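You operate a simulated robot arm through the tools that you are given. There is no shell and no other tool. Be economical: measure what you need, move in short steps, check, and stop when the job is done.

Carry out the task below with a simulated robot arm. There is one attempt and no reset: what you move stays moved.

## Task
Crimp the blue hose stub with the die size printed on it.
Fine: load the press, set the die knob, shut the guard, switch on, hold the button till done; leave all as it stands.

It is judged by the outcome, as a careful person would: the job done as asked, and still so three seconds after it is handed in. It fails if anything else is knocked over, pushed out of place, dropped, spilled or broken.

## Robot
A 6-joint arm with a two-finger parallel gripper, fixed in place. Base frame: the origin is at the foot of the arm, x ahead of it, y to its left, z up; the work surface is at about z = 0. Lengths are in mm, angles in rad, forces in N, time in s.
With the tool pointing down near the work surface it reaches from about 140 to 580 mm from the base axis. Its first joint turns from -1.152 to 1.152 rad. Payload 2.1 kg.
The TCP is the grasp point between the finger pads, 30 mm short of the fingertips. In the tool frame z runs along the fingers and y along their closing line. Largest opening 94 mm; finger width 28, thickness 10; the body of the gripper, 50 by 96 mm, starts 55 mm behind the TCP.
Orientation is that of the tool frame in the base frame, as a unit quaternion [x, y, z, w]. With the fingers straight down and closing along the base's y, the tool's x points along the base's -x, its y along +y and its z along -z.

## Interface
- The arm moves only by the tool drive_tool. Its argument "motion" is a list of rows, each a list of 2 entries, a list of its own where there are three numbers: the shift along the tool's x, y, z in units of 300 mm (1.0 is 300 mm), then the turn, a rotation vector about the tool's x, y, z in units of 180 degrees (1.0 is 180 degrees). In form: [[[x, y, z], [wx, wy, wz]], ...]. A call has 1 to 20 rows; each row is the pose to reach, as a shift and turn from the pose commanded when the call began, along the tool's axes at that moment. "jaw" is the finger opening in mm, from 0 to 94, set as the call begins (left out, the last holds). A call with a number of a shift or a turn outside -1 to 1 is refused whole. Rows are played at 5 a second. More than 50 mm and 0.15 rad between two rows, or a gripper value outside its range, and nothing of the call is played. Where a pose cannot be reached the arm comes as near as it can. A force on the tool above 70 N (or 10 N above the force at the start of the call, whichever is more), or a blocked arm, ends the call early, and 0.2 s more pass. The fingers move at their own pace (about 72 mm/s each) and stop on an object; they squeeze with about 23 N. The grip force told is the motor's: it shows also when the fingers shut on nothing. Time passes only in rows, and 0.2 s behind the last, so rows that repeat a pose let the fingers close. It gives the time, the measured TCP pose, the force on the tool (base axes), the opening and the grip force at its end, in the units of the frame above (readings bear some noise), with the torque about the TCP (base axes, N m) and any sound that the robot's microphone picked up.
- Cameras (640 x 400 px; columns grow to the right, rows downward): "scene" is fixed at [56.2, -374.5, 480.3]; the picture's right is [0.76, -0.65, 0.00], its down [-0.41, -0.48, -0.78] and it looks along [0.51, 0.59, -0.63] (base axes); focal length 214 px, centre (320, 200). "wrist" rides on the gripper at [76, 14, -102] in the tool frame; the picture's right is [-0.18, 0.98, 0.00], its down [-0.75, -0.14, -0.64] and it looks along [-0.63, -0.12, 0.77] (tool axes); focal length 243 px, centre (320, 200). There is no depth. A picture from a camera that has moved, and an enlarged one, comes with that camera's place and axes in the base frame and with its lens.
- snapshot(camera): a new picture of that camera. It takes no simulated time.
- zoom(camera, box): a new picture of the part [left, top, right, bottom] of that camera's present view, enlarged. It takes no simulated time.
- job_done(): hands the job in; it is judged then, once.

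Work in short steps. Places have to be worked out from the pictures, the camera data and where the tool is seen: move nearer, look again, correct. Check each grasp and each placing, and mend what went wrong. You have 120 turns and 68 pictures in all, those below and enlarged ones among them. Open the gripper and draw the arm clear of the work before you hand the job in, unless the task says otherwise; then end with one line.

The tools are called after "Emit:" by a JSON object that holds its "api" and its "payload". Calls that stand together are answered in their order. drive_tool: Moves the arm, as the interface text tells. Its arguments: {"type":"object","properties":{"motion":{"type":"array"},"jaw":{"type":"number"}},"required":["motion"]} The other tools are called the same way: snapshot (camera) takes a picture; zoom (camera, box) takes an enlarged picture of a part of a camera's view; job_done () hands the job in.

At the start:

```text
time_s: 0.0
ee_pos: [372.1, -39.9, 371.1]
orientation: [0.001, 1.0, -0.001, 0.0]
force: [-0.4, -0.1, 0.5]
wrist_torque: [0.0, -0.01, 0.0]
opening: 94.0
grasp_force: 0.1
```

scene: 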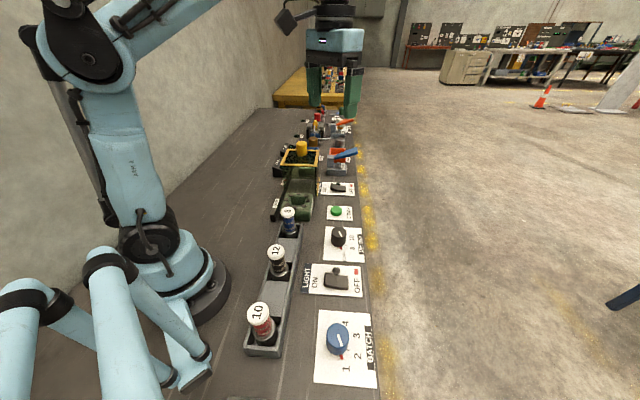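
wrist: 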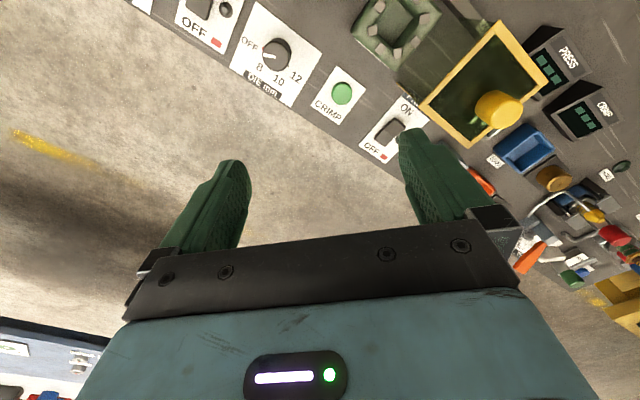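

The overview shows a rack with three stubs, a press with a guard, and a panel with knobs and switches. I'll zoom in for detail.

Emit:
{"api": "zoom", "payload": {"camera": "scene", "box": [230, 180, 390, 280]}}

Emit:
{"api": "zoom", "payload": {"camera": "scene", "box": [250, 100, 380, 181]}}

Emit:
{"api": "zoom", "payload": {"camera": "wrist", "box": [220, 0, 640, 262]}}

```text
4.00 times, centred on (310, 230) of scene
camera zoom: at [56.2, -374.5, 480.3], right [0.76, -0.65, 0.0], down [-0.41, -0.48, -0.78], along [0.51, 0.59, -0.63], focal length 858 px, centre (360, 80)
```

zoom: 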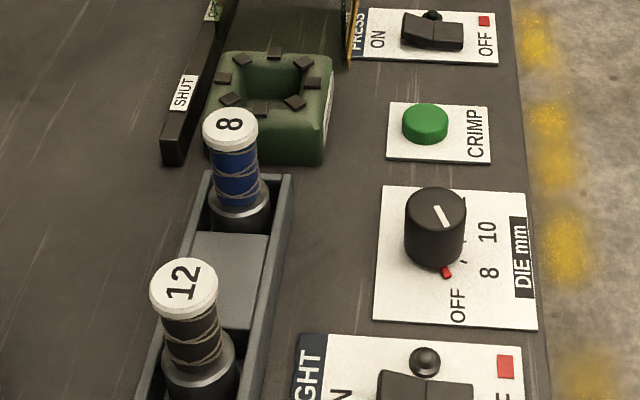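

```text
4.92 times, centred on (315, 140) of scene
camera zoom: at [56.2, -374.5, 480.3], right [0.76, -0.65, 0.0], down [-0.41, -0.48, -0.78], along [0.51, 0.59, -0.63], focal length 1056 px, centre (345, 493)
```

zoom: 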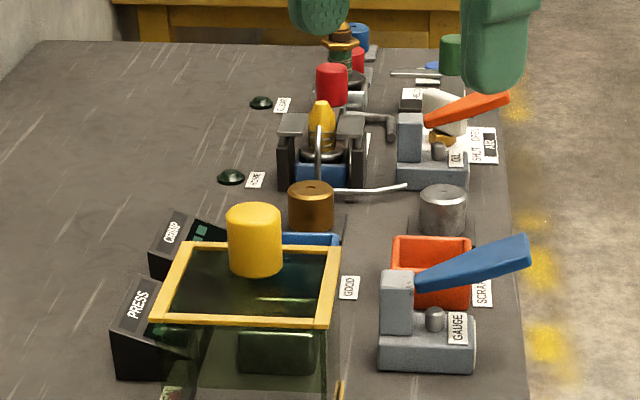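

```text
1.52 times, centred on (430, 131) of wrist
camera zoom: at [296.6, -25.5, 474.6], right [0.18, 0.98, 0.0], down [0.75, -0.14, 0.64], along [0.63, -0.12, -0.77], focal length 370 px, centre (152, 305)
```

zoom: 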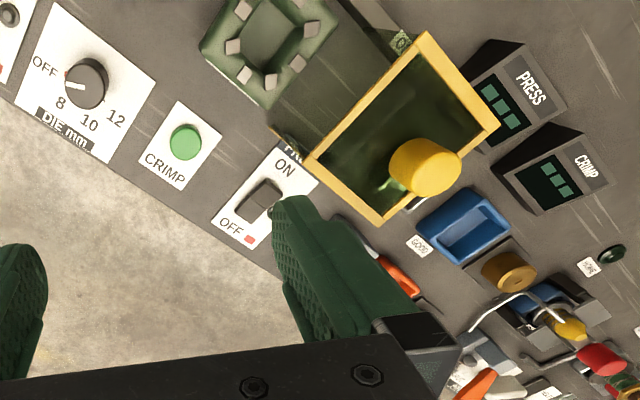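

The blue stub reads 8; it stands next to the press. I'll draw the tool back toward the base so the wrist camera sees rack, press and panel, for triangulation.

Emit:
{"api": "drive_tool", "payload": {"motion": [[[0.15, 0, 0], [0, 0, 0]], [[0.3, 0, 0], [0, 0, 0]], [[0.45, 0, 0], [0, 0, 0]], [[0.5, 0, 0], [0, 0, 0]]]}}

Emit:
{"api": "snapshot", "payload": {"camera": "wrist"}}

Emit:
{"api": "zoom", "payload": {"camera": "scene", "box": [240, 100, 400, 200]}}

```text
time_s: 1.0
ee_pos: [222.3, -41.4, 371.5]
orientation: [0.0, 1.0, -0.001, 0.0]
force: [-0.1, 0.4, -0.1]
wrist_torque: [0.01, 0.01, -0.03]
opening: 94.1
grasp_force: 0.1
```

```text
62 pictures are left
camera wrist: at [147.1, -26.6, 473.8], right [0.18, 0.98, 0.0], down [0.75, -0.14, 0.64], along [0.63, -0.12, -0.77], focal length 243 px, centre (320, 200)
```

wrist: 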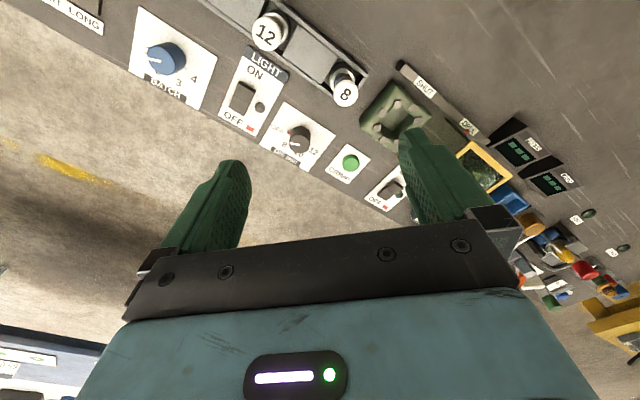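

```text
4.00 times, centred on (320, 150) of scene
camera zoom: at [56.2, -374.5, 480.3], right [0.76, -0.65, 0.0], down [-0.41, -0.48, -0.78], along [0.51, 0.59, -0.63], focal length 858 px, centre (320, 400)
```

zoom: 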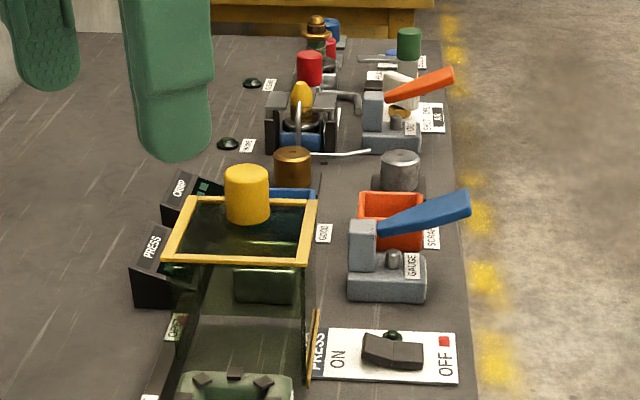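

The stub triangulates to about (258,-12), with its cap top at z≈110, and the bench runs at 45°. I'll turn the tool to 45° (jaws closing across the bench) and go over the stub with clearance for a closer look.

Emit:
{"api": "drive_tool", "payload": {"motion": [[[-0.02, 0.016, 0.1], [0, 0, -0.0417]], [[-0.04, 0.032, 0.2], [0, 0, -0.0833]], [[-0.06, 0.048, 0.3], [0, 0, -0.125]], [[-0.08, 0.064, 0.4], [0, 0, -0.1667]], [[-0.1, 0.08, 0.5], [0, 0, -0.2083]], [[-0.12, 0.097, 0.6], [0, 0, -0.25]], [[-0.12, 0.097, 0.6], [0, 0, -0.25]]]}}

Emit:
{"api": "snapshot", "payload": {"camera": "wrist"}}

Emit:
{"api": "snapshot", "payload": {"camera": "scene"}}

```text
time_s: 2.6
ee_pos: [259.5, -11.3, 191.6]
orientation: [-0.384, 0.923, -0.001, -0.001]
force: [1.3, -0.2, 0.7]
wrist_torque: [0.02, -0.02, 0.0]
opening: 94.0
grasp_force: 0.0
```

```text
60 pictures are left
camera wrist: at [195.3, -54.1, 293.9], right [-0.57, 0.82, 0.0], down [0.63, 0.43, 0.64], along [0.53, 0.36, -0.77], focal length 243 px, centre (320, 200)
```

wrist: 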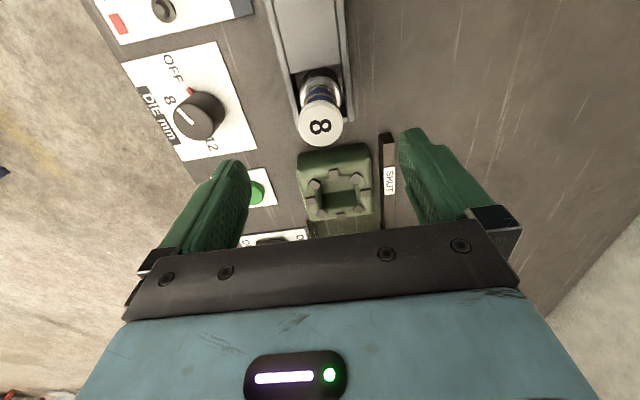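

```text
59 pictures are left
```

scene: 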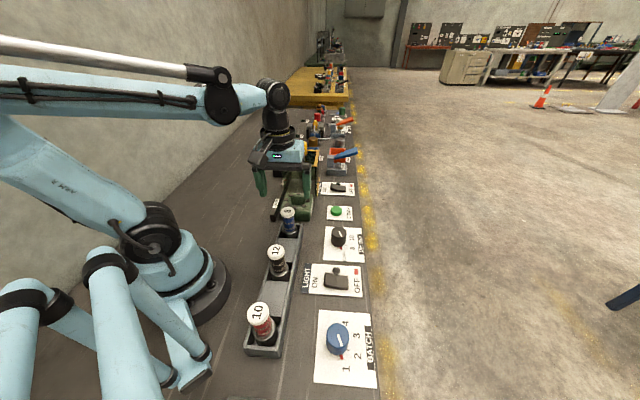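

The stub is under the tool, at about (258,-11.5). I'll zoom on the die and stub for detail before I descend.

Emit:
{"api": "zoom", "payload": {"camera": "wrist", "box": [240, 50, 432, 170]}}

Emit:
{"api": "zoom", "payload": {"camera": "wrist", "box": [270, 130, 398, 210]}}

Emit:
{"api": "zoom", "payload": {"camera": "scene", "box": [264, 170, 328, 250]}}

```text
3.33 times, centred on (336, 110) of wrist
camera zoom: at [195.3, -54.1, 293.9], right [-0.57, 0.82, 0.0], down [0.63, 0.43, 0.64], along [0.53, 0.36, -0.77], focal length 809 px, centre (267, 500)
```

zoom: 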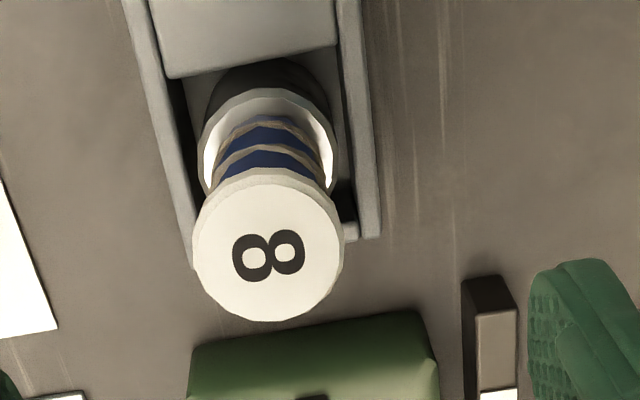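

```text
5.00 times, centred on (334, 170) of wrist
camera zoom: at [195.3, -54.1, 293.9], right [-0.57, 0.82, 0.0], down [0.63, 0.43, 0.64], along [0.53, 0.36, -0.77], focal length 1213 px, centre (250, 350)
```

zoom: 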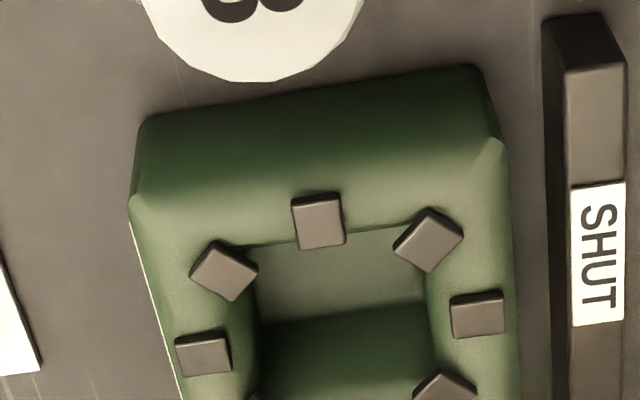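

```text
5.00 times, centred on (296, 210) of scene
camera zoom: at [56.1, -374.5, 480.3], right [0.76, -0.65, 0.0], down [-0.41, -0.48, -0.78], along [0.51, 0.59, -0.63], focal length 1072 px, centre (440, 150)
```

zoom: 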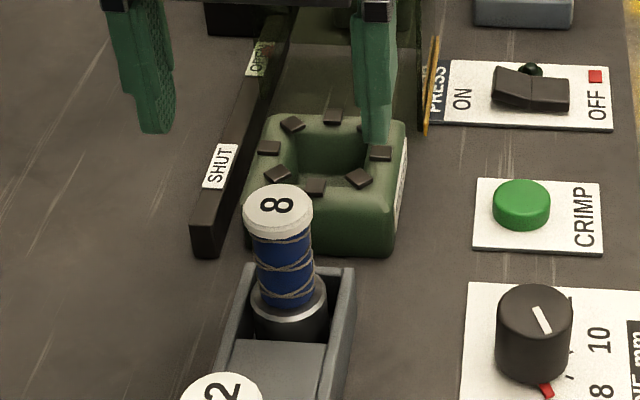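

The hose is exposed between z≈46 and 98, with the cap at 98–110. I'll descend so the TCP is at z≈97, then close.

Emit:
{"api": "drive_tool", "payload": {"motion": [[[0, 0, 0.1], [0, 0, 0]], [[0, 0, 0.2], [0, 0, 0]], [[0, 0, 0.28], [0, 0, 0]], [[0, 0, 0.313], [0, 0, 0]]]}}

Emit:
{"api": "zoom", "payload": {"camera": "scene", "box": [240, 160, 368, 240]}}

```text
time_s: 3.6
ee_pos: [257.9, -12.1, 95.8]
orientation: [-0.382, 0.924, 0.0, -0.001]
force: [-0.1, 1.1, 0.3]
wrist_torque: [0.02, -0.02, 0.01]
opening: 94.0
grasp_force: 0.0
```

```text
5.00 times, centred on (304, 200) of scene
camera zoom: at [56.1, -374.5, 480.3], right [0.76, -0.65, 0.0], down [-0.41, -0.48, -0.78], along [0.51, 0.59, -0.63], focal length 1072 px, centre (400, 200)
```

zoom: 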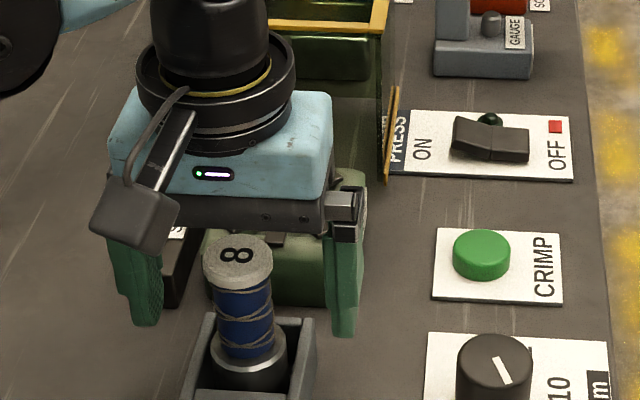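

The fingers straddle the stub. Closing now.

Emit:
{"api": "drive_tool", "payload": {"motion": [[[0, 0, 0], [0, 0, 0]], [[0, 0, 0], [0, 0, 0]], [[0, 0, 0], [0, 0, 0]], [[0, 0, 0], [0, 0, 0]]], "jaw": 15}}

```text
time_s: 4.6
ee_pos: [257.2, -13.4, 97.3]
orientation: [-0.383, 0.924, 0.001, 0.0]
force: [-1.1, 0.8, 0.2]
wrist_torque: [0.06, -0.01, -0.01]
opening: 35.2
grasp_force: 22.8
```

Gripped at 35 mm, on the cap. I'll lift straight up.

Emit:
{"api": "drive_tool", "payload": {"motion": [[[0, 0, -0.03], [0, 0, 0]], [[0, 0, -0.08], [0, 0, 0]], [[0, 0, -0.16], [0, 0, 0]], [[0, 0, -0.25], [0, 0, 0]], [[0, 0, -0.34], [0, 0, 0]], [[0, 0, -0.4], [0, 0, 0]], [[0, 0, -0.4], [0, 0, 0]]]}}

Emit:
{"api": "zoom", "payload": {"camera": "scene", "box": [230, 110, 390, 210]}}

Emit:
{"api": "snapshot", "payload": {"camera": "wrist"}}

```text
time_s: 6.2
ee_pos: [257.1, -11.6, 216.9]
orientation: [-0.382, 0.924, 0.0, 0.0]
force: [0.0, -0.1, -2.8]
wrist_torque: [0.01, -0.01, -0.03]
opening: 35.3
grasp_force: 22.9
```

```text
4.00 times, centred on (310, 160) of scene
camera zoom: at [56.2, -374.5, 480.3], right [0.76, -0.65, 0.0], down [-0.41, -0.48, -0.78], along [0.51, 0.59, -0.63], focal length 858 px, centre (360, 360)
```

zoom: 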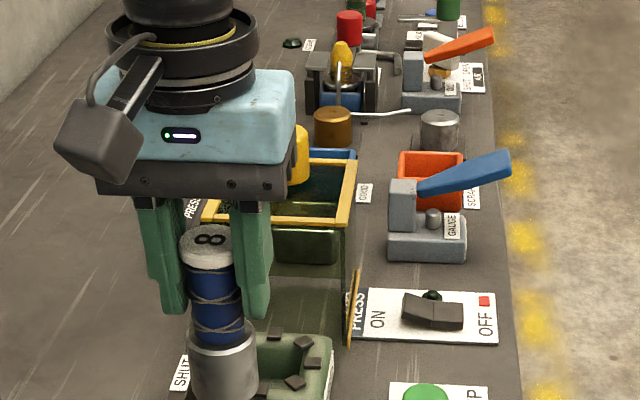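

```text
53 pictures are left
camera wrist: at [194.2, -55.1, 320.3], right [-0.57, 0.82, 0.0], down [0.63, 0.43, 0.64], along [0.53, 0.36, -0.77], focal length 243 px, centre (320, 200)
```

wrist: 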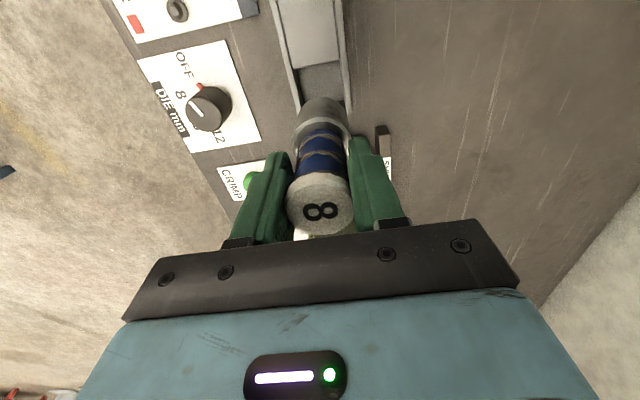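

The stub includes a 40 mm ferrule and hangs straight. The die hole triangulates to about (346,74.5), top at z≈50. I'll carry the stub over it at safe height and look.

Emit:
{"api": "drive_tool", "payload": {"motion": [[[-0.08, 0, 0], [0, 0, 0]], [[-0.18, 0, 0], [0, 0, 0]], [[-0.28, 0, 0], [0, 0, 0]], [[-0.37, -0.005, 0.03], [0, 0, 0]], [[-0.41, -0.005, 0.1], [0, 0, 0]], [[-0.41, -0.005, 0.1], [0, 0, 0]]]}}

Emit:
{"api": "zoom", "payload": {"camera": "scene", "box": [256, 130, 352, 230]}}

Emit:
{"api": "zoom", "payload": {"camera": "wrist", "box": [240, 70, 400, 230]}}

```text
time_s: 7.6
ee_pos: [348.1, 73.6, 187.9]
orientation: [-0.383, 0.924, 0.0, 0.001]
force: [-0.4, -0.1, -3.8]
wrist_torque: [-0.02, 0.0, 0.0]
opening: 35.4
grasp_force: 23.0
```

```text
4.00 times, centred on (304, 180) of scene
camera zoom: at [56.2, -374.5, 480.3], right [0.76, -0.65, 0.0], down [-0.41, -0.48, -0.78], along [0.51, 0.59, -0.63], focal length 858 px, centre (384, 280)
```

zoom: 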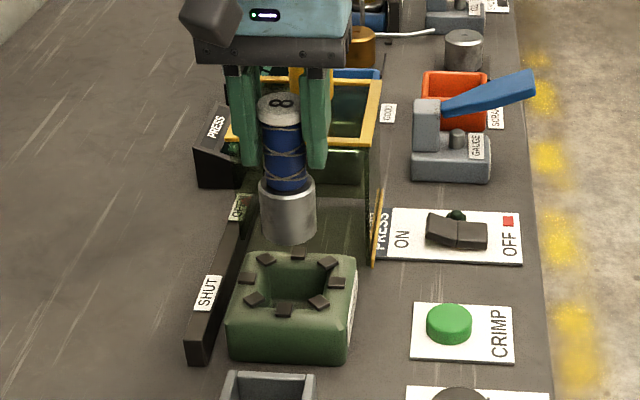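

```text
2.50 times, centred on (320, 150) of wrist
camera zoom: at [284.0, 31.0, 290.8], right [-0.57, 0.82, 0.0], down [0.63, 0.43, 0.64], along [0.53, 0.36, -0.77], focal length 606 px, centre (320, 325)
```

zoom: 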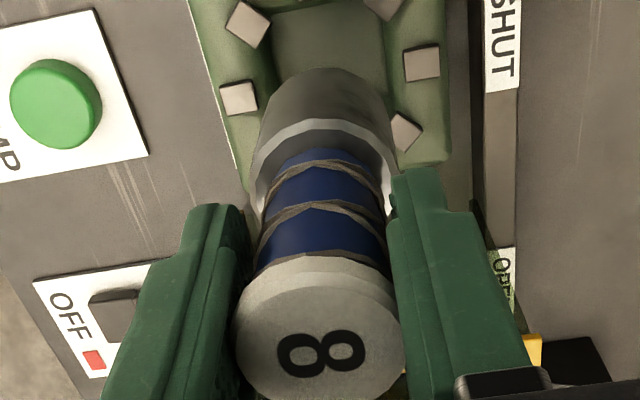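

The die centre is at about (346.7,76.4) and the ferrule bottom is roughly 85 mm below the TCP. I'll nudge about 1 mm left (tool +y) and descend to just above the die for a check.

Emit:
{"api": "drive_tool", "payload": {"motion": [[[-0.001, 0.004, 0.06], [0, 0, 0]], [[-0.001, 0.004, 0.12], [0, 0, 0]], [[-0.001, 0.004, 0.14], [0, 0, 0]], [[-0.001, 0.004, 0.14], [0, 0, 0]]]}}

Emit:
{"api": "zoom", "payload": {"camera": "scene", "box": [264, 165, 328, 225]}}

Emit:
{"api": "zoom", "payload": {"camera": "wrist", "box": [240, 70, 400, 230]}}

```text
time_s: 8.6
ee_pos: [347.7, 75.4, 145.2]
orientation: [-0.383, 0.924, -0.001, -0.001]
force: [1.0, -0.2, -3.2]
wrist_torque: [0.02, -0.03, 0.01]
opening: 35.2
grasp_force: 23.0
```

```text
6.67 times, centred on (296, 195) of scene
camera zoom: at [56.2, -374.5, 480.3], right [0.76, -0.65, 0.0], down [-0.41, -0.48, -0.78], along [0.51, 0.59, -0.63], focal length 1430 px, centre (480, 233)
```

zoom: 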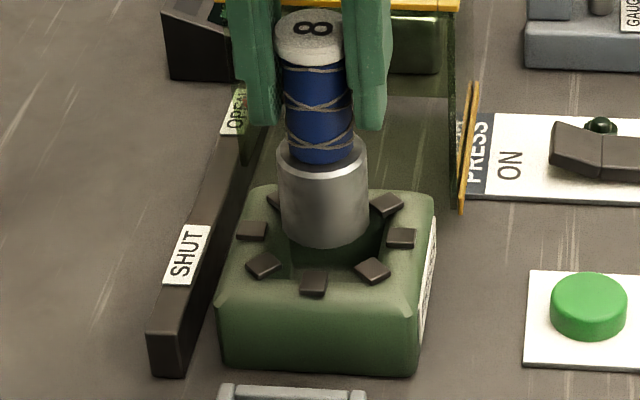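

```text
2.50 times, centred on (320, 150) of wrist
camera zoom: at [283.1, 32.2, 248.4], right [-0.57, 0.82, 0.0], down [0.63, 0.43, 0.64], along [0.53, 0.36, -0.77], focal length 606 px, centre (320, 325)
```

zoom: 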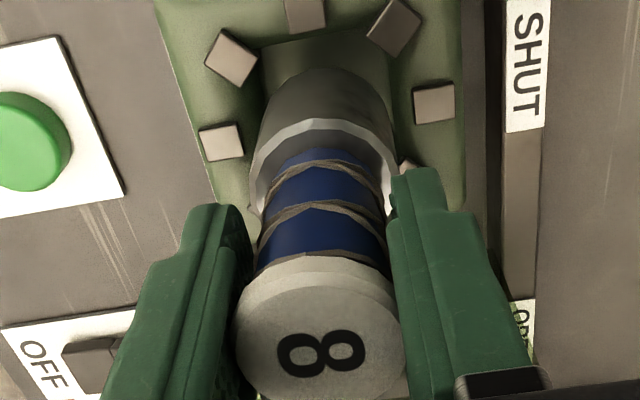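

The ferrule sits over the hole within about a millimetre in both views. I'll lower it in small steps and watch the force.

Emit:
{"api": "drive_tool", "payload": {"motion": [[[0, 0, 0.02], [0, 0, 0]], [[0, 0, 0.04], [0, 0, 0]], [[0, 0, 0.06], [0, 0, 0]], [[0, 0, 0.08], [0, 0, 0]], [[0, 0, 0.08], [0, 0, 0]]]}}

Emit:
{"api": "zoom", "payload": {"camera": "scene", "box": [264, 165, 328, 225]}}

```text
time_s: 9.8
ee_pos: [347.0, 75.0, 122.0]
orientation: [-0.383, 0.924, 0.0, 0.0]
force: [0.9, 1.0, -2.5]
wrist_torque: [0.0, -0.01, 0.02]
opening: 35.0
grasp_force: 23.2
```

```text
6.67 times, centred on (296, 195) of scene
camera zoom: at [56.2, -374.5, 480.3], right [0.76, -0.65, 0.0], down [-0.41, -0.48, -0.78], along [0.51, 0.59, -0.63], focal length 1430 px, centre (480, 233)
```

zoom: 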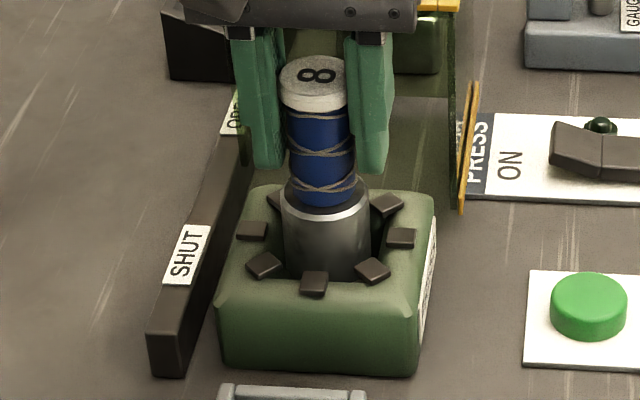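

It is going in freely with no contact force. I'll continue down gently until it bottoms.

Emit:
{"api": "drive_tool", "payload": {"motion": [[[0, 0, 0.02], [0, 0, 0]], [[0, 0, 0.035], [0, 0, 0]], [[0, 0, 0.05], [0, 0, 0]], [[0, 0, 0.06], [0, 0, 0]], [[0, 0, 0.07], [0, 0, 0]]]}}

Emit:
{"api": "zoom", "payload": {"camera": "scene", "box": [264, 165, 328, 225]}}

```text
time_s: 11.0
ee_pos: [345.7, 74.8, 99.9]
orientation: [-0.382, 0.924, 0.0, 0.0]
force: [-0.7, -0.2, -2.6]
wrist_torque: [-0.02, 0.02, 0.01]
opening: 35.1
grasp_force: 22.6
```

```text
6.67 times, centred on (296, 195) of scene
camera zoom: at [56.2, -374.5, 480.3], right [0.76, -0.65, 0.0], down [-0.41, -0.48, -0.78], along [0.51, 0.59, -0.63], focal length 1430 px, centre (480, 233)
```

zoom: 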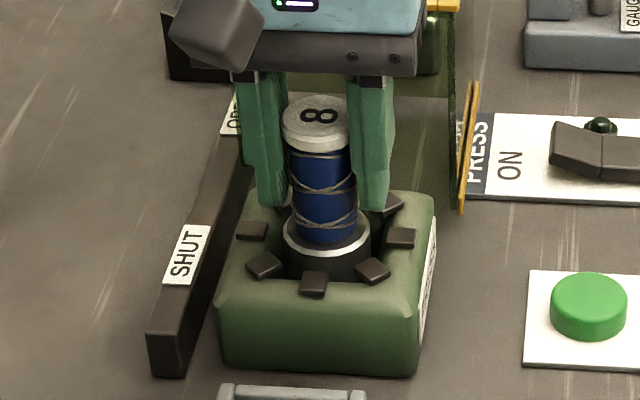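

Still free, with the ferrule rim near the die top. A few more millimetres in small steps.

Emit:
{"api": "drive_tool", "payload": {"motion": [[[0, 0, 0.007], [0, 0, 0]], [[0, 0, 0.013], [0, 0, 0]], [[0, 0, 0.02], [0, 0, 0]], [[0, 0, 0.02], [0, 0, 0]]]}}

```text
time_s: 12.0
ee_pos: [346.9, 76.8, 94.4]
orientation: [-0.385, 0.923, 0.002, 0.0]
force: [-5.7, 7.1, 37.6]
wrist_torque: [0.14, -0.09, 0.02]
opening: 35.5
grasp_force: 22.4
```

It has bottomed (38 N up). I'll ease up 2 mm, open, and rise clear.

Emit:
{"api": "drive_tool", "payload": {"motion": [[[0, 0, -0.008], [0, 0, 0]], [[0, 0, -0.008], [0, 0, 0]]]}}

Emit:
{"api": "drive_tool", "payload": {"motion": [[[0, 0, 0], [0, 0, 0]], [[0, 0, 0], [0, 0, 0]], [[0, 0, 0], [0, 0, 0]], [[0, 0, -0.05], [0, 0, 0]], [[0, 0, -0.15], [0, 0, 0]], [[0, 0, -0.3], [0, 0, 0]], [[0, 0, -0.45], [0, 0, 0]], [[0, 0, -0.55], [0, 0, 0]]], "jaw": 70}}

Emit:
{"api": "zoom", "payload": {"camera": "scene", "box": [240, 120, 400, 240]}}

Emit:
{"api": "snapshot", "payload": {"camera": "wrist"}}

```text
time_s: 12.6
ee_pos: [345.8, 74.7, 97.0]
orientation: [-0.383, 0.924, -0.002, 0.001]
force: [0.5, -0.9, -2.2]
wrist_torque: [-0.02, 0.01, 0.03]
opening: 35.2
grasp_force: 22.8
```

```text
time_s: 14.4
ee_pos: [346.3, 74.2, 261.6]
orientation: [-0.382, 0.924, 0.0, 0.0]
force: [-0.2, -0.8, -0.1]
wrist_torque: [-0.02, -0.03, 0.01]
opening: 70.3
grasp_force: 0.0
```

```text
3.33 times, centred on (320, 180) of scene
camera zoom: at [56.1, -374.5, 480.3], right [0.76, -0.65, 0.0], down [-0.41, -0.48, -0.78], along [0.51, 0.59, -0.63], focal length 715 px, centre (320, 267)
```

zoom: 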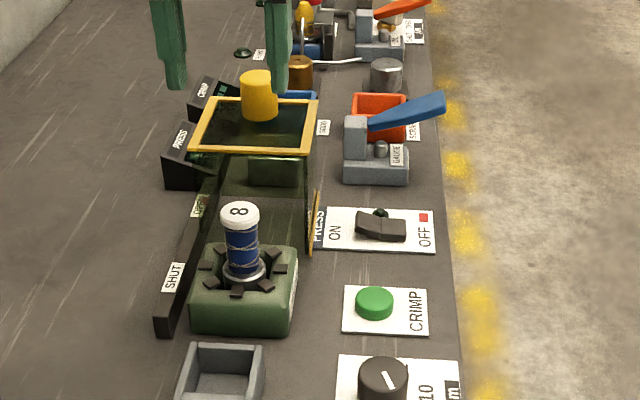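

```text
45 pictures are left
camera wrist: at [282.1, 31.6, 364.8], right [-0.57, 0.82, 0.0], down [0.63, 0.43, 0.64], along [0.53, 0.36, -0.77], focal length 243 px, centre (320, 200)
```

wrist: 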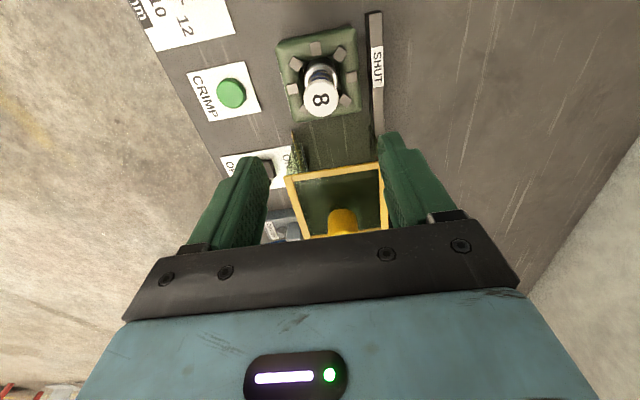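

The stub stands in the die. Next is the die knob: I'll move over it for a closer look.

Emit:
{"api": "drive_tool", "payload": {"motion": [[[0.08, -0.087, 0], [0, 0, 0]], [[0.16, -0.174, 0.04], [0, 0, 0]], [[0.24, -0.26, 0.08], [0, 0, 0]], [[0.32, -0.35, 0.13], [0, 0, 0]], [[0.4, -0.436, 0.18], [0, 0, 0]], [[0.408, -0.436, 0.2], [0, 0, 0]]]}}

Emit:
{"api": "snapshot", "payload": {"camera": "wrist"}}

Emit:
{"api": "zoom", "payload": {"camera": "scene", "box": [310, 215, 374, 265]}}

```text
time_s: 15.8
ee_pos: [352.2, -103.9, 200.6]
orientation: [-0.383, 0.924, 0.0, 0.0]
force: [0.5, 0.9, -0.3]
wrist_torque: [0.02, 0.0, 0.0]
opening: 69.9
grasp_force: 0.1
```

```text
44 pictures are left
camera wrist: at [288.4, -146.5, 304.3], right [-0.57, 0.82, 0.0], down [0.63, 0.43, 0.64], along [0.53, 0.36, -0.77], focal length 243 px, centre (320, 200)
```

wrist: 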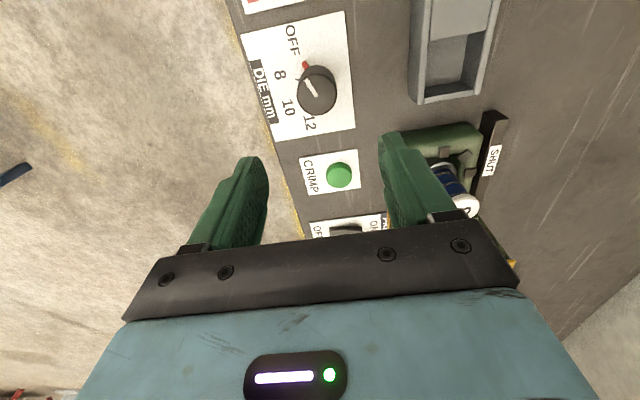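

```text
8.00 times, centred on (342, 240) of scene
camera zoom: at [56.1, -374.5, 480.3], right [0.76, -0.65, 0.0], down [-0.41, -0.48, -0.78], along [0.51, 0.59, -0.63], focal length 1716 px, centre (144, -120)
```

zoom: 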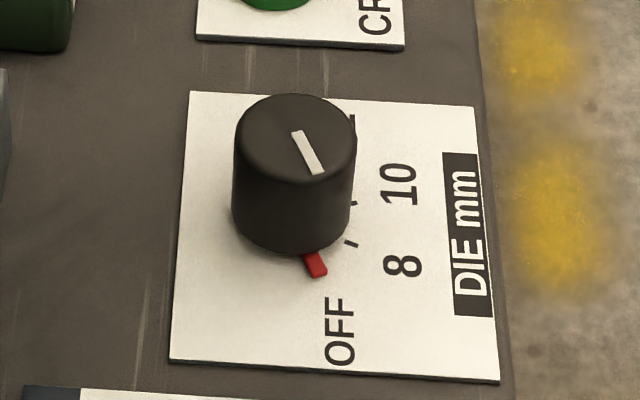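

Emit:
{"api": "zoom", "payload": {"camera": "wrist", "box": [240, 10, 368, 140]}}

```text
3.08 times, centred on (304, 75) of wrist
camera zoom: at [288.4, -146.5, 304.3], right [-0.57, 0.82, 0.0], down [0.63, 0.43, 0.64], along [0.53, 0.36, -0.77], focal length 746 px, centre (369, 585)
```

zoom: 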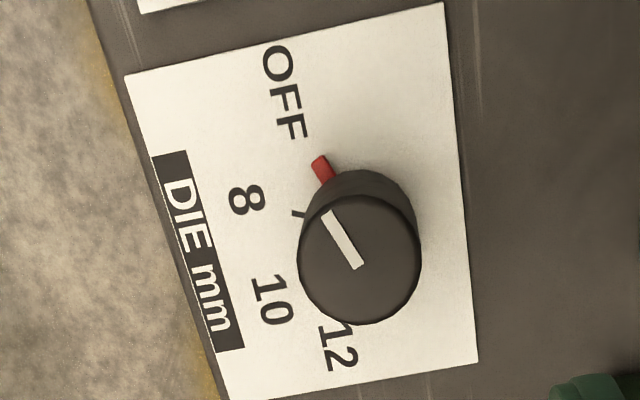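

The red pointer is at OFF (−112°), 8 lies 45° counter-clockwise from it, and the knob axis is at about (354.5,-106) with its top at z≈46. I'll descend around it with the jaws open.

Emit:
{"api": "drive_tool", "payload": {"motion": [[[0, -0.0115, 0.1], [0, 0, 0]], [[0, -0.0115, 0.22], [0, 0, 0]], [[0, -0.0115, 0.34], [0, 0, 0]], [[0, -0.0115, 0.44], [0, 0, 0]], [[0, -0.0115, 0.515], [0, 0, 0]]]}}

Emit:
{"api": "zoom", "payload": {"camera": "scene", "box": [290, 190, 400, 270]}}

```text
time_s: 17.0
ee_pos: [353.3, -104.9, 47.2]
orientation: [-0.383, 0.924, 0.0, -0.001]
force: [0.2, -0.9, 0.7]
wrist_torque: [0.0, 0.03, -0.01]
opening: 69.8
grasp_force: 0.0
```

```text
5.00 times, centred on (345, 230) of scene
camera zoom: at [56.2, -374.5, 480.3], right [0.76, -0.65, 0.0], down [-0.41, -0.48, -0.78], along [0.51, 0.59, -0.63], focal length 1072 px, centre (195, 50)
```

zoom: 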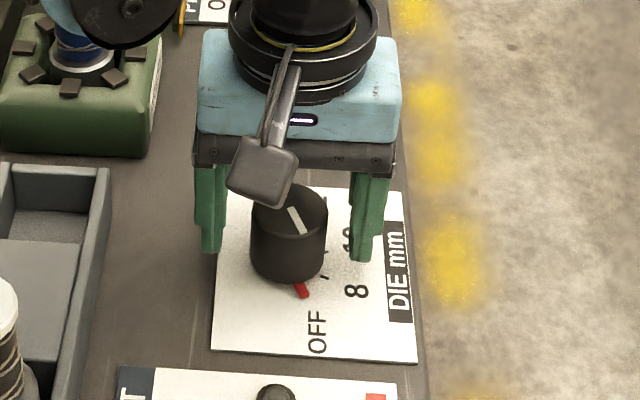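

The fingers straddle the knob. Close on it.

Emit:
{"api": "drive_tool", "payload": {"motion": [[[0, 0, 0], [0, 0, 0]], [[0, 0, 0], [0, 0, 0]], [[0, 0, 0], [0, 0, 0]]], "jaw": 25}}

```text
time_s: 17.8
ee_pos: [353.3, -105.6, 46.4]
orientation: [-0.382, 0.924, -0.002, 0.0]
force: [15.6, -12.8, -17.9]
wrist_torque: [0.43, 0.43, 0.08]
opening: 41.5
grasp_force: 45.5
```

Gripped (41.5 mm), with a sideways load of about 20 N toward the front. I'll shift 1.5 mm that way to relieve it, then start turning.

Emit:
{"api": "drive_tool", "payload": {"motion": [[[0, -0.003, 0], [0, 0, 0]], [[0, -0.005, 0], [0, 0, 0]]]}}

```text
time_s: 18.4
ee_pos: [354.3, -105.7, 45.7]
orientation: [-0.384, 0.923, 0.001, 0.0]
force: [2.9, -3.4, -40.4]
wrist_torque: [-0.44, -0.62, 0.18]
opening: 41.3
grasp_force: 45.4
```

Lateral load is gone. Now I'll turn 45° counter-clockwise (tool −z) in small steps, 1 mm lower.

Emit:
{"api": "drive_tool", "payload": {"motion": [[[0, 0, 0.003], [0, 0, -0.03]], [[0, 0, 0.003], [0, 0, -0.06]], [[0, 0, 0.003], [0, 0, -0.09]], [[0, 0, 0.003], [0, 0, -0.12]]]}}

Emit:
{"api": "zoom", "payload": {"camera": "scene", "box": [290, 190, 400, 270]}}

```text
time_s: 19.4
ee_pos: [354.2, -105.4, 46.6]
orientation: [-0.55, 0.835, 0.001, -0.001]
force: [-17.3, 9.0, -23.7]
wrist_torque: [-1.2, -0.14, -0.01]
opening: 41.3
grasp_force: 45.2
```

```text
5.00 times, centred on (345, 230) of scene
camera zoom: at [56.2, -374.5, 480.2], right [0.76, -0.65, 0.0], down [-0.41, -0.48, -0.78], along [0.51, 0.59, -0.63], focal length 1072 px, centre (195, 50)
```

zoom: 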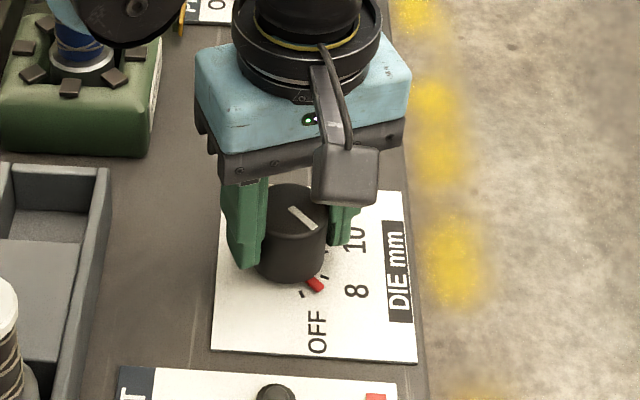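

The pointer is moving with the tool, about halfway. Continuing to a full 45°.

Emit:
{"api": "drive_tool", "payload": {"motion": [[[0, 0, 0], [0, 0, -0.03]], [[0, 0, 0], [0, 0, -0.06]], [[0, 0, 0], [0, 0, -0.09]], [[0, 0, 0], [0, 0, -0.12]], [[0, 0, 0], [0, 0, -0.133]], [[0, 0, 0], [0, 0, -0.133]]]}}

Emit:
{"api": "zoom", "payload": {"camera": "scene", "box": [310, 215, 374, 265]}}

```text
time_s: 20.8
ee_pos: [354.8, -106.0, 46.4]
orientation: [0.711, -0.703, -0.005, 0.002]
force: [-28.9, 29.8, 10.0]
wrist_torque: [-0.43, -0.74, -0.01]
opening: 41.7
grasp_force: 44.9
```

```text
8.00 times, centred on (342, 240) of scene
camera zoom: at [56.1, -374.5, 480.3], right [0.76, -0.65, 0.0], down [-0.41, -0.48, -0.78], along [0.51, 0.59, -0.63], focal length 1716 px, centre (144, -120)
```

zoom: 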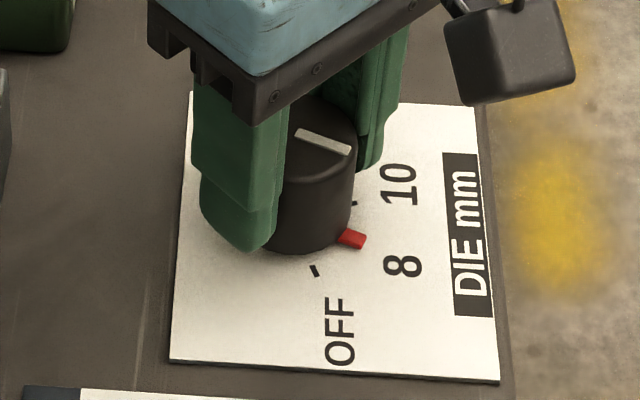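

The red pointer now covers the 8 tick. I'll open, lift clear, and verify.

Emit:
{"api": "drive_tool", "payload": {"motion": [[[0, 0, 0], [0, 0, 0]], [[0, 0, 0], [0, 0, 0]], [[0, 0, -0.05], [0, 0, 0]], [[0, 0, -0.2], [0, 0, 0]], [[0, 0, -0.35], [0, 0, 0]], [[0, 0, -0.5], [0, 0, 0]], [[0, 0, -0.6], [0, 0, 0]]], "jaw": 80}}

Emit:
{"api": "zoom", "payload": {"camera": "scene", "box": [310, 215, 374, 265]}}

Emit:
{"api": "zoom", "payload": {"camera": "scene", "box": [250, 120, 378, 210]}}

```text
time_s: 22.4
ee_pos: [355.8, -109.0, 227.3]
orientation: [0.71, -0.704, 0.0, -0.001]
force: [-1.0, -0.2, 0.0]
wrist_torque: [0.0, 0.0, 0.04]
opening: 80.0
grasp_force: 0.0
```

```text
8.00 times, centred on (342, 240) of scene
camera zoom: at [56.1, -374.5, 480.3], right [0.76, -0.65, 0.0], down [-0.41, -0.48, -0.78], along [0.51, 0.59, -0.63], focal length 1716 px, centre (144, -120)
```

zoom: 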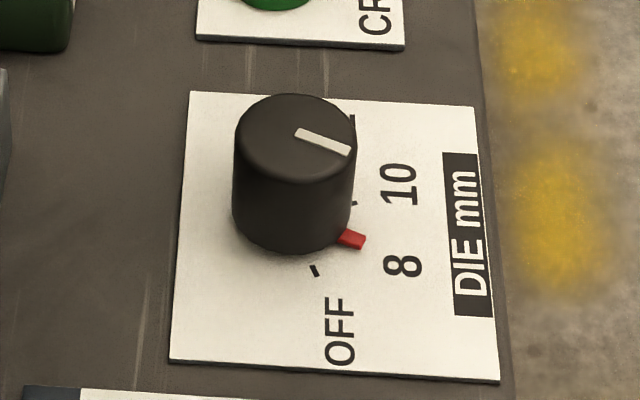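

```text
4.44 times, centred on (314, 165) of scene
camera zoom: at [56.1, -374.5, 480.3], right [0.76, -0.65, 0.0], down [-0.41, -0.48, -0.78], along [0.51, 0.59, -0.63], focal length 953 px, centre (347, 356)
```

zoom: 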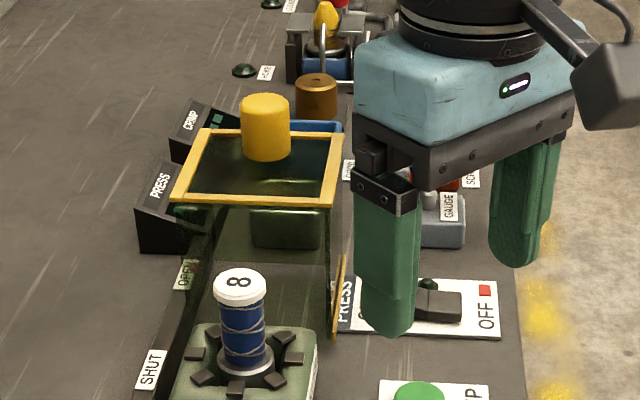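

The pointer stays on 8. Next is the guard: its yellow handle sits at about (444,174), top z≈179, and it slides toward the base along −s. I'll carry the tool above it, yawed so the jaws close along the slide direction.

Emit:
{"api": "drive_tool", "payload": {"motion": [[[-0.0588, -0.0183, -0.06], [0, 0, 0.0469]], [[-0.1175, -0.0366, -0.06], [0, 0, 0.0938]], [[-0.1763, -0.0549, -0.06], [0, 0, 0.1406]], [[-0.235, -0.0732, -0.06], [0, 0, 0.1875]], [[-0.2938, -0.0915, -0.06], [0, 0, 0.2344]], [[-0.3525, -0.1098, -0.06], [0, 0, 0.2813]], [[-0.4113, -0.1281, -0.06], [0, 0, 0.3281]], [[-0.47, -0.1464, -0.06], [0, 0, 0.375]], [[-0.5288, -0.1647, -0.06], [0, 0, 0.4219]], [[-0.5875, -0.183, -0.06], [0, 0, 0.4688]], [[-0.6463, -0.2013, -0.06], [0, 0, 0.5156]], [[-0.705, -0.2196, -0.06], [0, 0, 0.5625]], [[-0.7638, -0.2379, -0.06], [0, 0, 0.6094]], [[-0.8225, -0.2562, -0.06], [0, 0, 0.6563]], [[-0.8813, -0.2745, -0.06], [0, 0, 0.7031]], [[-0.94, -0.293, -0.06], [0, 0, 0.75]], [[-0.94, -0.293, -0.06], [0, 0, 0.75]]]}}

Emit:
{"api": "snapshot", "payload": {"camera": "wrist"}}

Emit:
{"api": "zoom", "payload": {"camera": "scene", "box": [250, 100, 378, 180]}}

```text
time_s: 26.0
ee_pos: [438.7, 177.2, 245.4]
orientation: [0.379, 0.925, -0.001, 0.0]
force: [-0.2, 0.1, 0.8]
wrist_torque: [0.0, -0.04, 0.01]
opening: 80.1
grasp_force: 0.2
```

```text
36 pictures are left
camera wrist: at [395.8, 240.6, 348.0], right [0.82, 0.57, 0.0], down [0.44, -0.63, 0.64], along [0.37, -0.53, -0.77], focal length 243 px, centre (320, 200)
```

wrist: 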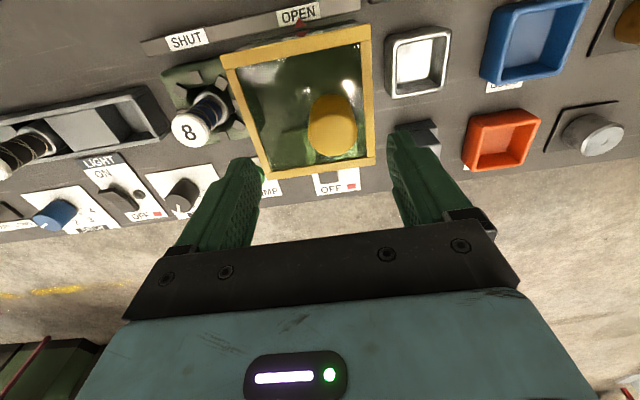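

```text
5.00 times, centred on (314, 140) of scene
camera zoom: at [56.2, -374.5, 480.3], right [0.76, -0.65, 0.0], down [-0.41, -0.48, -0.78], along [0.51, 0.59, -0.63], focal length 1072 px, centre (350, 500)
```

zoom: 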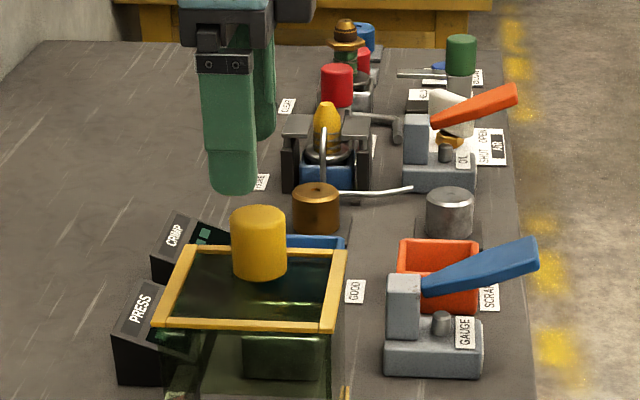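

Emit:
{"api": "zoom", "payload": {"camera": "wrist", "box": [210, 10, 390, 190]}}

```text
2.22 times, centred on (300, 100) of wrist
camera zoom: at [395.8, 240.6, 348.0], right [0.82, 0.57, 0.0], down [0.44, -0.63, 0.64], along [0.37, -0.53, -0.77], focal length 539 px, centre (364, 422)
```

zoom: 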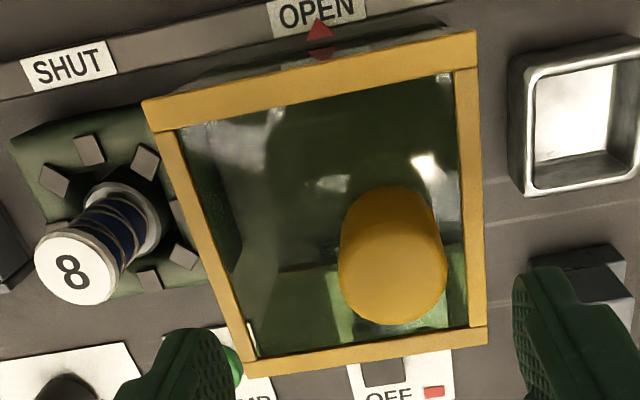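

A red arrow on the guard points at OPEN; it must move to SHUT, about 130 mm. The handle is at about (450,179.5). I'll descend around it and grip.

Emit:
{"api": "drive_tool", "payload": {"motion": [[[-0.02, 0.0313, 0.05], [0, 0, 0]], [[-0.02, 0.0313, 0.15], [0, 0, 0]], [[-0.02, 0.0313, 0.22], [0, 0, 0]], [[-0.02, 0.0313, 0.255], [0, 0, 0]]]}}

Emit:
{"api": "drive_tool", "payload": {"motion": [[[0, 0, 0], [0, 0, 0]], [[0, 0, 0], [0, 0, 0]], [[0, 0, 0], [0, 0, 0]]], "jaw": 20}}

Emit:
{"api": "snapshot", "payload": {"camera": "wrist"}}

```text
time_s: 27.0
ee_pos: [453.1, 177.9, 167.2]
orientation: [0.377, 0.926, 0.0, 0.001]
force: [0.2, -0.4, -1.0]
wrist_torque: [0.02, 0.0, 0.01]
opening: 80.1
grasp_force: 0.1
```

```text
time_s: 27.8
ee_pos: [450.9, 177.2, 167.5]
orientation: [0.378, 0.926, 0.0, 0.0]
force: [-8.5, -5.3, -6.9]
wrist_torque: [-0.04, -0.07, 0.01]
opening: 38.2
grasp_force: 45.6
```

```text
33 pictures are left
camera wrist: at [407.6, 242.1, 270.7], right [0.82, 0.57, 0.0], down [0.44, -0.63, 0.64], along [0.37, -0.53, -0.77], focal length 243 px, centre (320, 200)
```

wrist: 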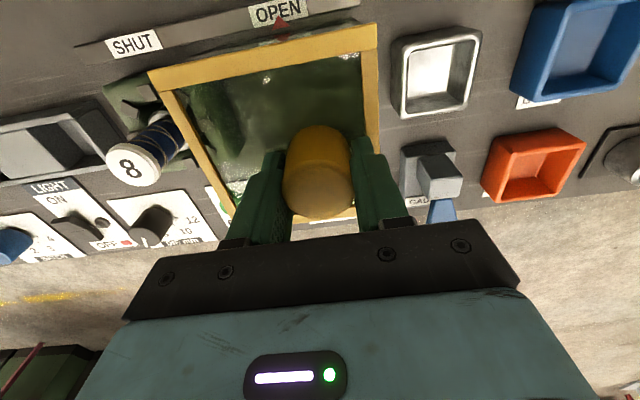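

The handle is gripped at 38 mm. I'll slide slowly toward SHUT, first 40 mm, watching the force.

Emit:
{"api": "drive_tool", "payload": {"motion": [[[0.0, -0.03, 0], [0, 0, 0]], [[0.001, -0.07, 0], [0, 0, 0]], [[0.001, -0.11, 0], [0, 0, 0]], [[0.0015, -0.14, 0], [0, 0, 0]]]}}

Emit:
{"api": "zoom", "payload": {"camera": "scene", "box": [250, 110, 378, 210]}}

```text
time_s: 28.8
ee_pos: [421.2, 149.3, 167.4]
orientation: [0.378, 0.926, 0.0, 0.0]
force: [-2.3, 3.9, -35.3]
wrist_torque: [-0.27, -0.29, -0.02]
opening: 38.1
grasp_force: 45.3
```

```text
4.00 times, centred on (314, 160) of scene
camera zoom: at [56.3, -374.4, 480.3], right [0.76, -0.65, 0.0], down [-0.41, -0.48, -0.78], along [0.51, 0.59, -0.63], focal length 858 px, centre (344, 360)
```

zoom: 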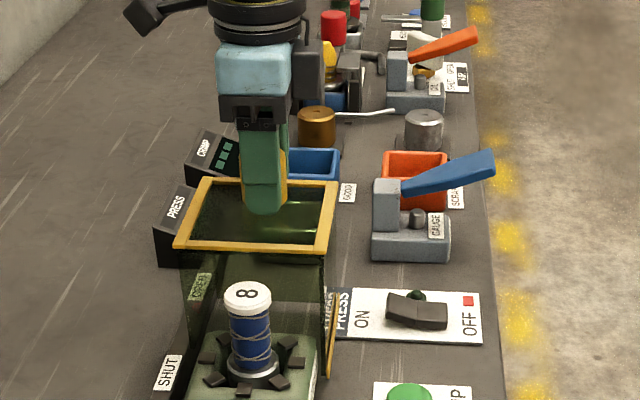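

It slides freely. I'll continue 20 mm, easing down 1 mm, and check that the front opening clears the die and stub.

Emit:
{"api": "drive_tool", "payload": {"motion": [[[0, -0.03, 0.003], [0, 0, 0]], [[0, -0.06, 0.003], [0, 0, 0]], [[0.001, -0.09, 0.003], [0, 0, 0]]]}}

Emit:
{"api": "zoom", "payload": {"camera": "scene", "box": [250, 130, 378, 230]}}

```text
time_s: 29.6
ee_pos: [401.8, 128.9, 169.0]
orientation: [0.379, 0.926, 0.0, 0.001]
force: [6.8, -6.7, 11.6]
wrist_torque: [-0.05, 0.0, -0.11]
opening: 38.0
grasp_force: 45.4
```

```text
4.00 times, centred on (314, 180) of scene
camera zoom: at [56.1, -374.5, 480.2], right [0.76, -0.65, 0.0], down [-0.41, -0.48, -0.78], along [0.51, 0.59, -0.63], focal length 858 px, centre (344, 280)
```

zoom: 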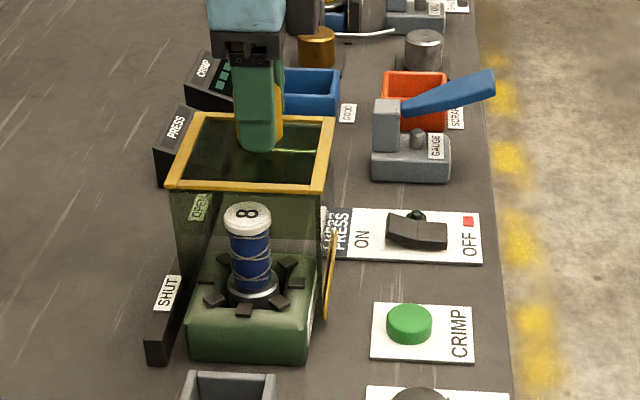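

The front is open and the guard passes over cleanly. I'll continue another 48 mm.

Emit:
{"api": "drive_tool", "payload": {"motion": [[[0, -0.04, 0], [0, 0, 0]], [[0.001, -0.08, 0], [0, 0, 0]], [[0.001, -0.12, 0], [0, 0, 0]], [[0.0015, -0.16, 0], [0, 0, 0]]]}}

Emit:
{"api": "snapshot", "payload": {"camera": "wrist"}}

Emit:
{"api": "zoom", "payload": {"camera": "scene", "box": [250, 130, 378, 230]}}

```text
time_s: 30.6
ee_pos: [368.6, 97.0, 167.5]
orientation: [0.378, 0.926, 0.0, -0.001]
force: [-0.1, 1.7, 17.8]
wrist_torque: [-0.55, -0.48, -0.45]
opening: 37.5
grasp_force: 44.8
```

```text
30 pictures are left
camera wrist: at [324.1, 160.1, 270.6], right [0.82, 0.57, 0.0], down [0.44, -0.63, 0.64], along [0.37, -0.53, -0.77], focal length 243 px, centre (320, 200)
```

wrist: 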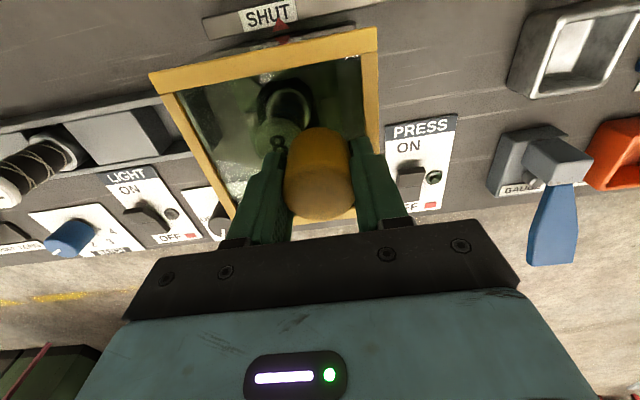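

```text
4.00 times, centred on (314, 180) of scene
camera zoom: at [56.1, -374.5, 480.3], right [0.76, -0.65, 0.0], down [-0.41, -0.48, -0.78], along [0.51, 0.59, -0.63], focal length 858 px, centre (344, 280)
```

zoom: 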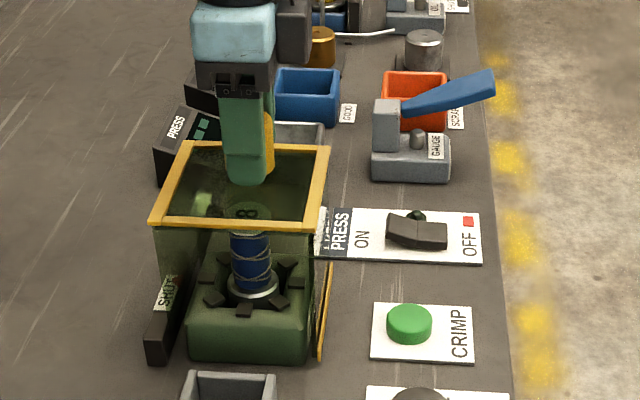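

The arrow is about 12–15 mm short of SHUT's centre. I'll keep sliding in small steps up to the stop.

Emit:
{"api": "drive_tool", "payload": {"motion": [[[0, -0.015, 0], [0, 0, 0]], [[0, -0.03, 0], [0, 0, 0]], [[0, -0.045, 0], [0, 0, 0]], [[0, -0.06, 0], [0, 0, 0]], [[0, -0.075, 0], [0, 0, 0]]]}}

Emit:
{"api": "zoom", "payload": {"camera": "wrist", "box": [140, 0, 400, 170]}}

```text
time_s: 31.6
ee_pos: [363.0, 90.0, 167.3]
orientation: [0.376, 0.926, 0.011, 0.006]
force: [9.7, 7.5, -4.6]
wrist_torque: [-1.35, 1.28, -0.18]
opening: 38.5
grasp_force: 45.0
stopped in row 4: the force on the tool passed its limit at 78 N (the readings are from after the stop); the commanded pose is now the measured one
```

```text
2.35 times, centred on (270, 85) of wrist
camera zoom: at [315.8, 152.3, 270.3], right [0.82, 0.58, 0.03], down [0.43, -0.64, 0.64], along [0.38, -0.51, -0.77], focal length 571 px, centre (438, 471)
```

zoom: 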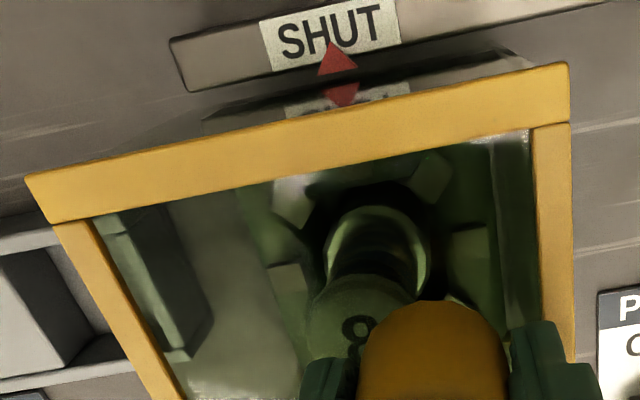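

The guard hit its stop with the arrow on SHUT. I'll release the handle and rise straight up.

Emit:
{"api": "drive_tool", "payload": {"motion": [[[0, 0, 0], [0, 0, 0]], [[0, 0, 0], [0, 0, 0]], [[0, 0, -0.03], [0, 0, 0]], [[0, 0, -0.1], [0, 0, 0]], [[0, 0, -0.2], [0, 0, 0]], [[0, 0, -0.3], [0, 0, 0]]], "jaw": 75}}

Emit:
{"api": "zoom", "payload": {"camera": "scene", "box": [250, 130, 378, 230]}}

```text
time_s: 33.0
ee_pos: [359.0, 89.1, 255.3]
orientation: [0.376, 0.927, 0.012, 0.004]
force: [-0.5, 0.0, 0.6]
wrist_torque: [-0.01, 0.0, 0.01]
opening: 74.9
grasp_force: 0.1
```

```text
4.00 times, centred on (314, 180) of scene
camera zoom: at [56.1, -374.5, 480.3], right [0.76, -0.65, 0.0], down [-0.41, -0.48, -0.78], along [0.51, 0.59, -0.63], focal length 858 px, centre (344, 280)
```

zoom: 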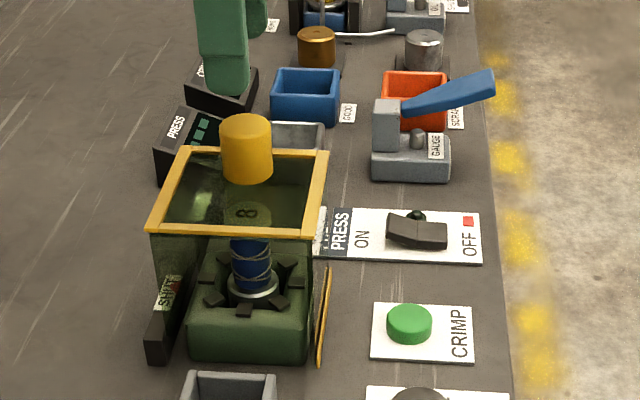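

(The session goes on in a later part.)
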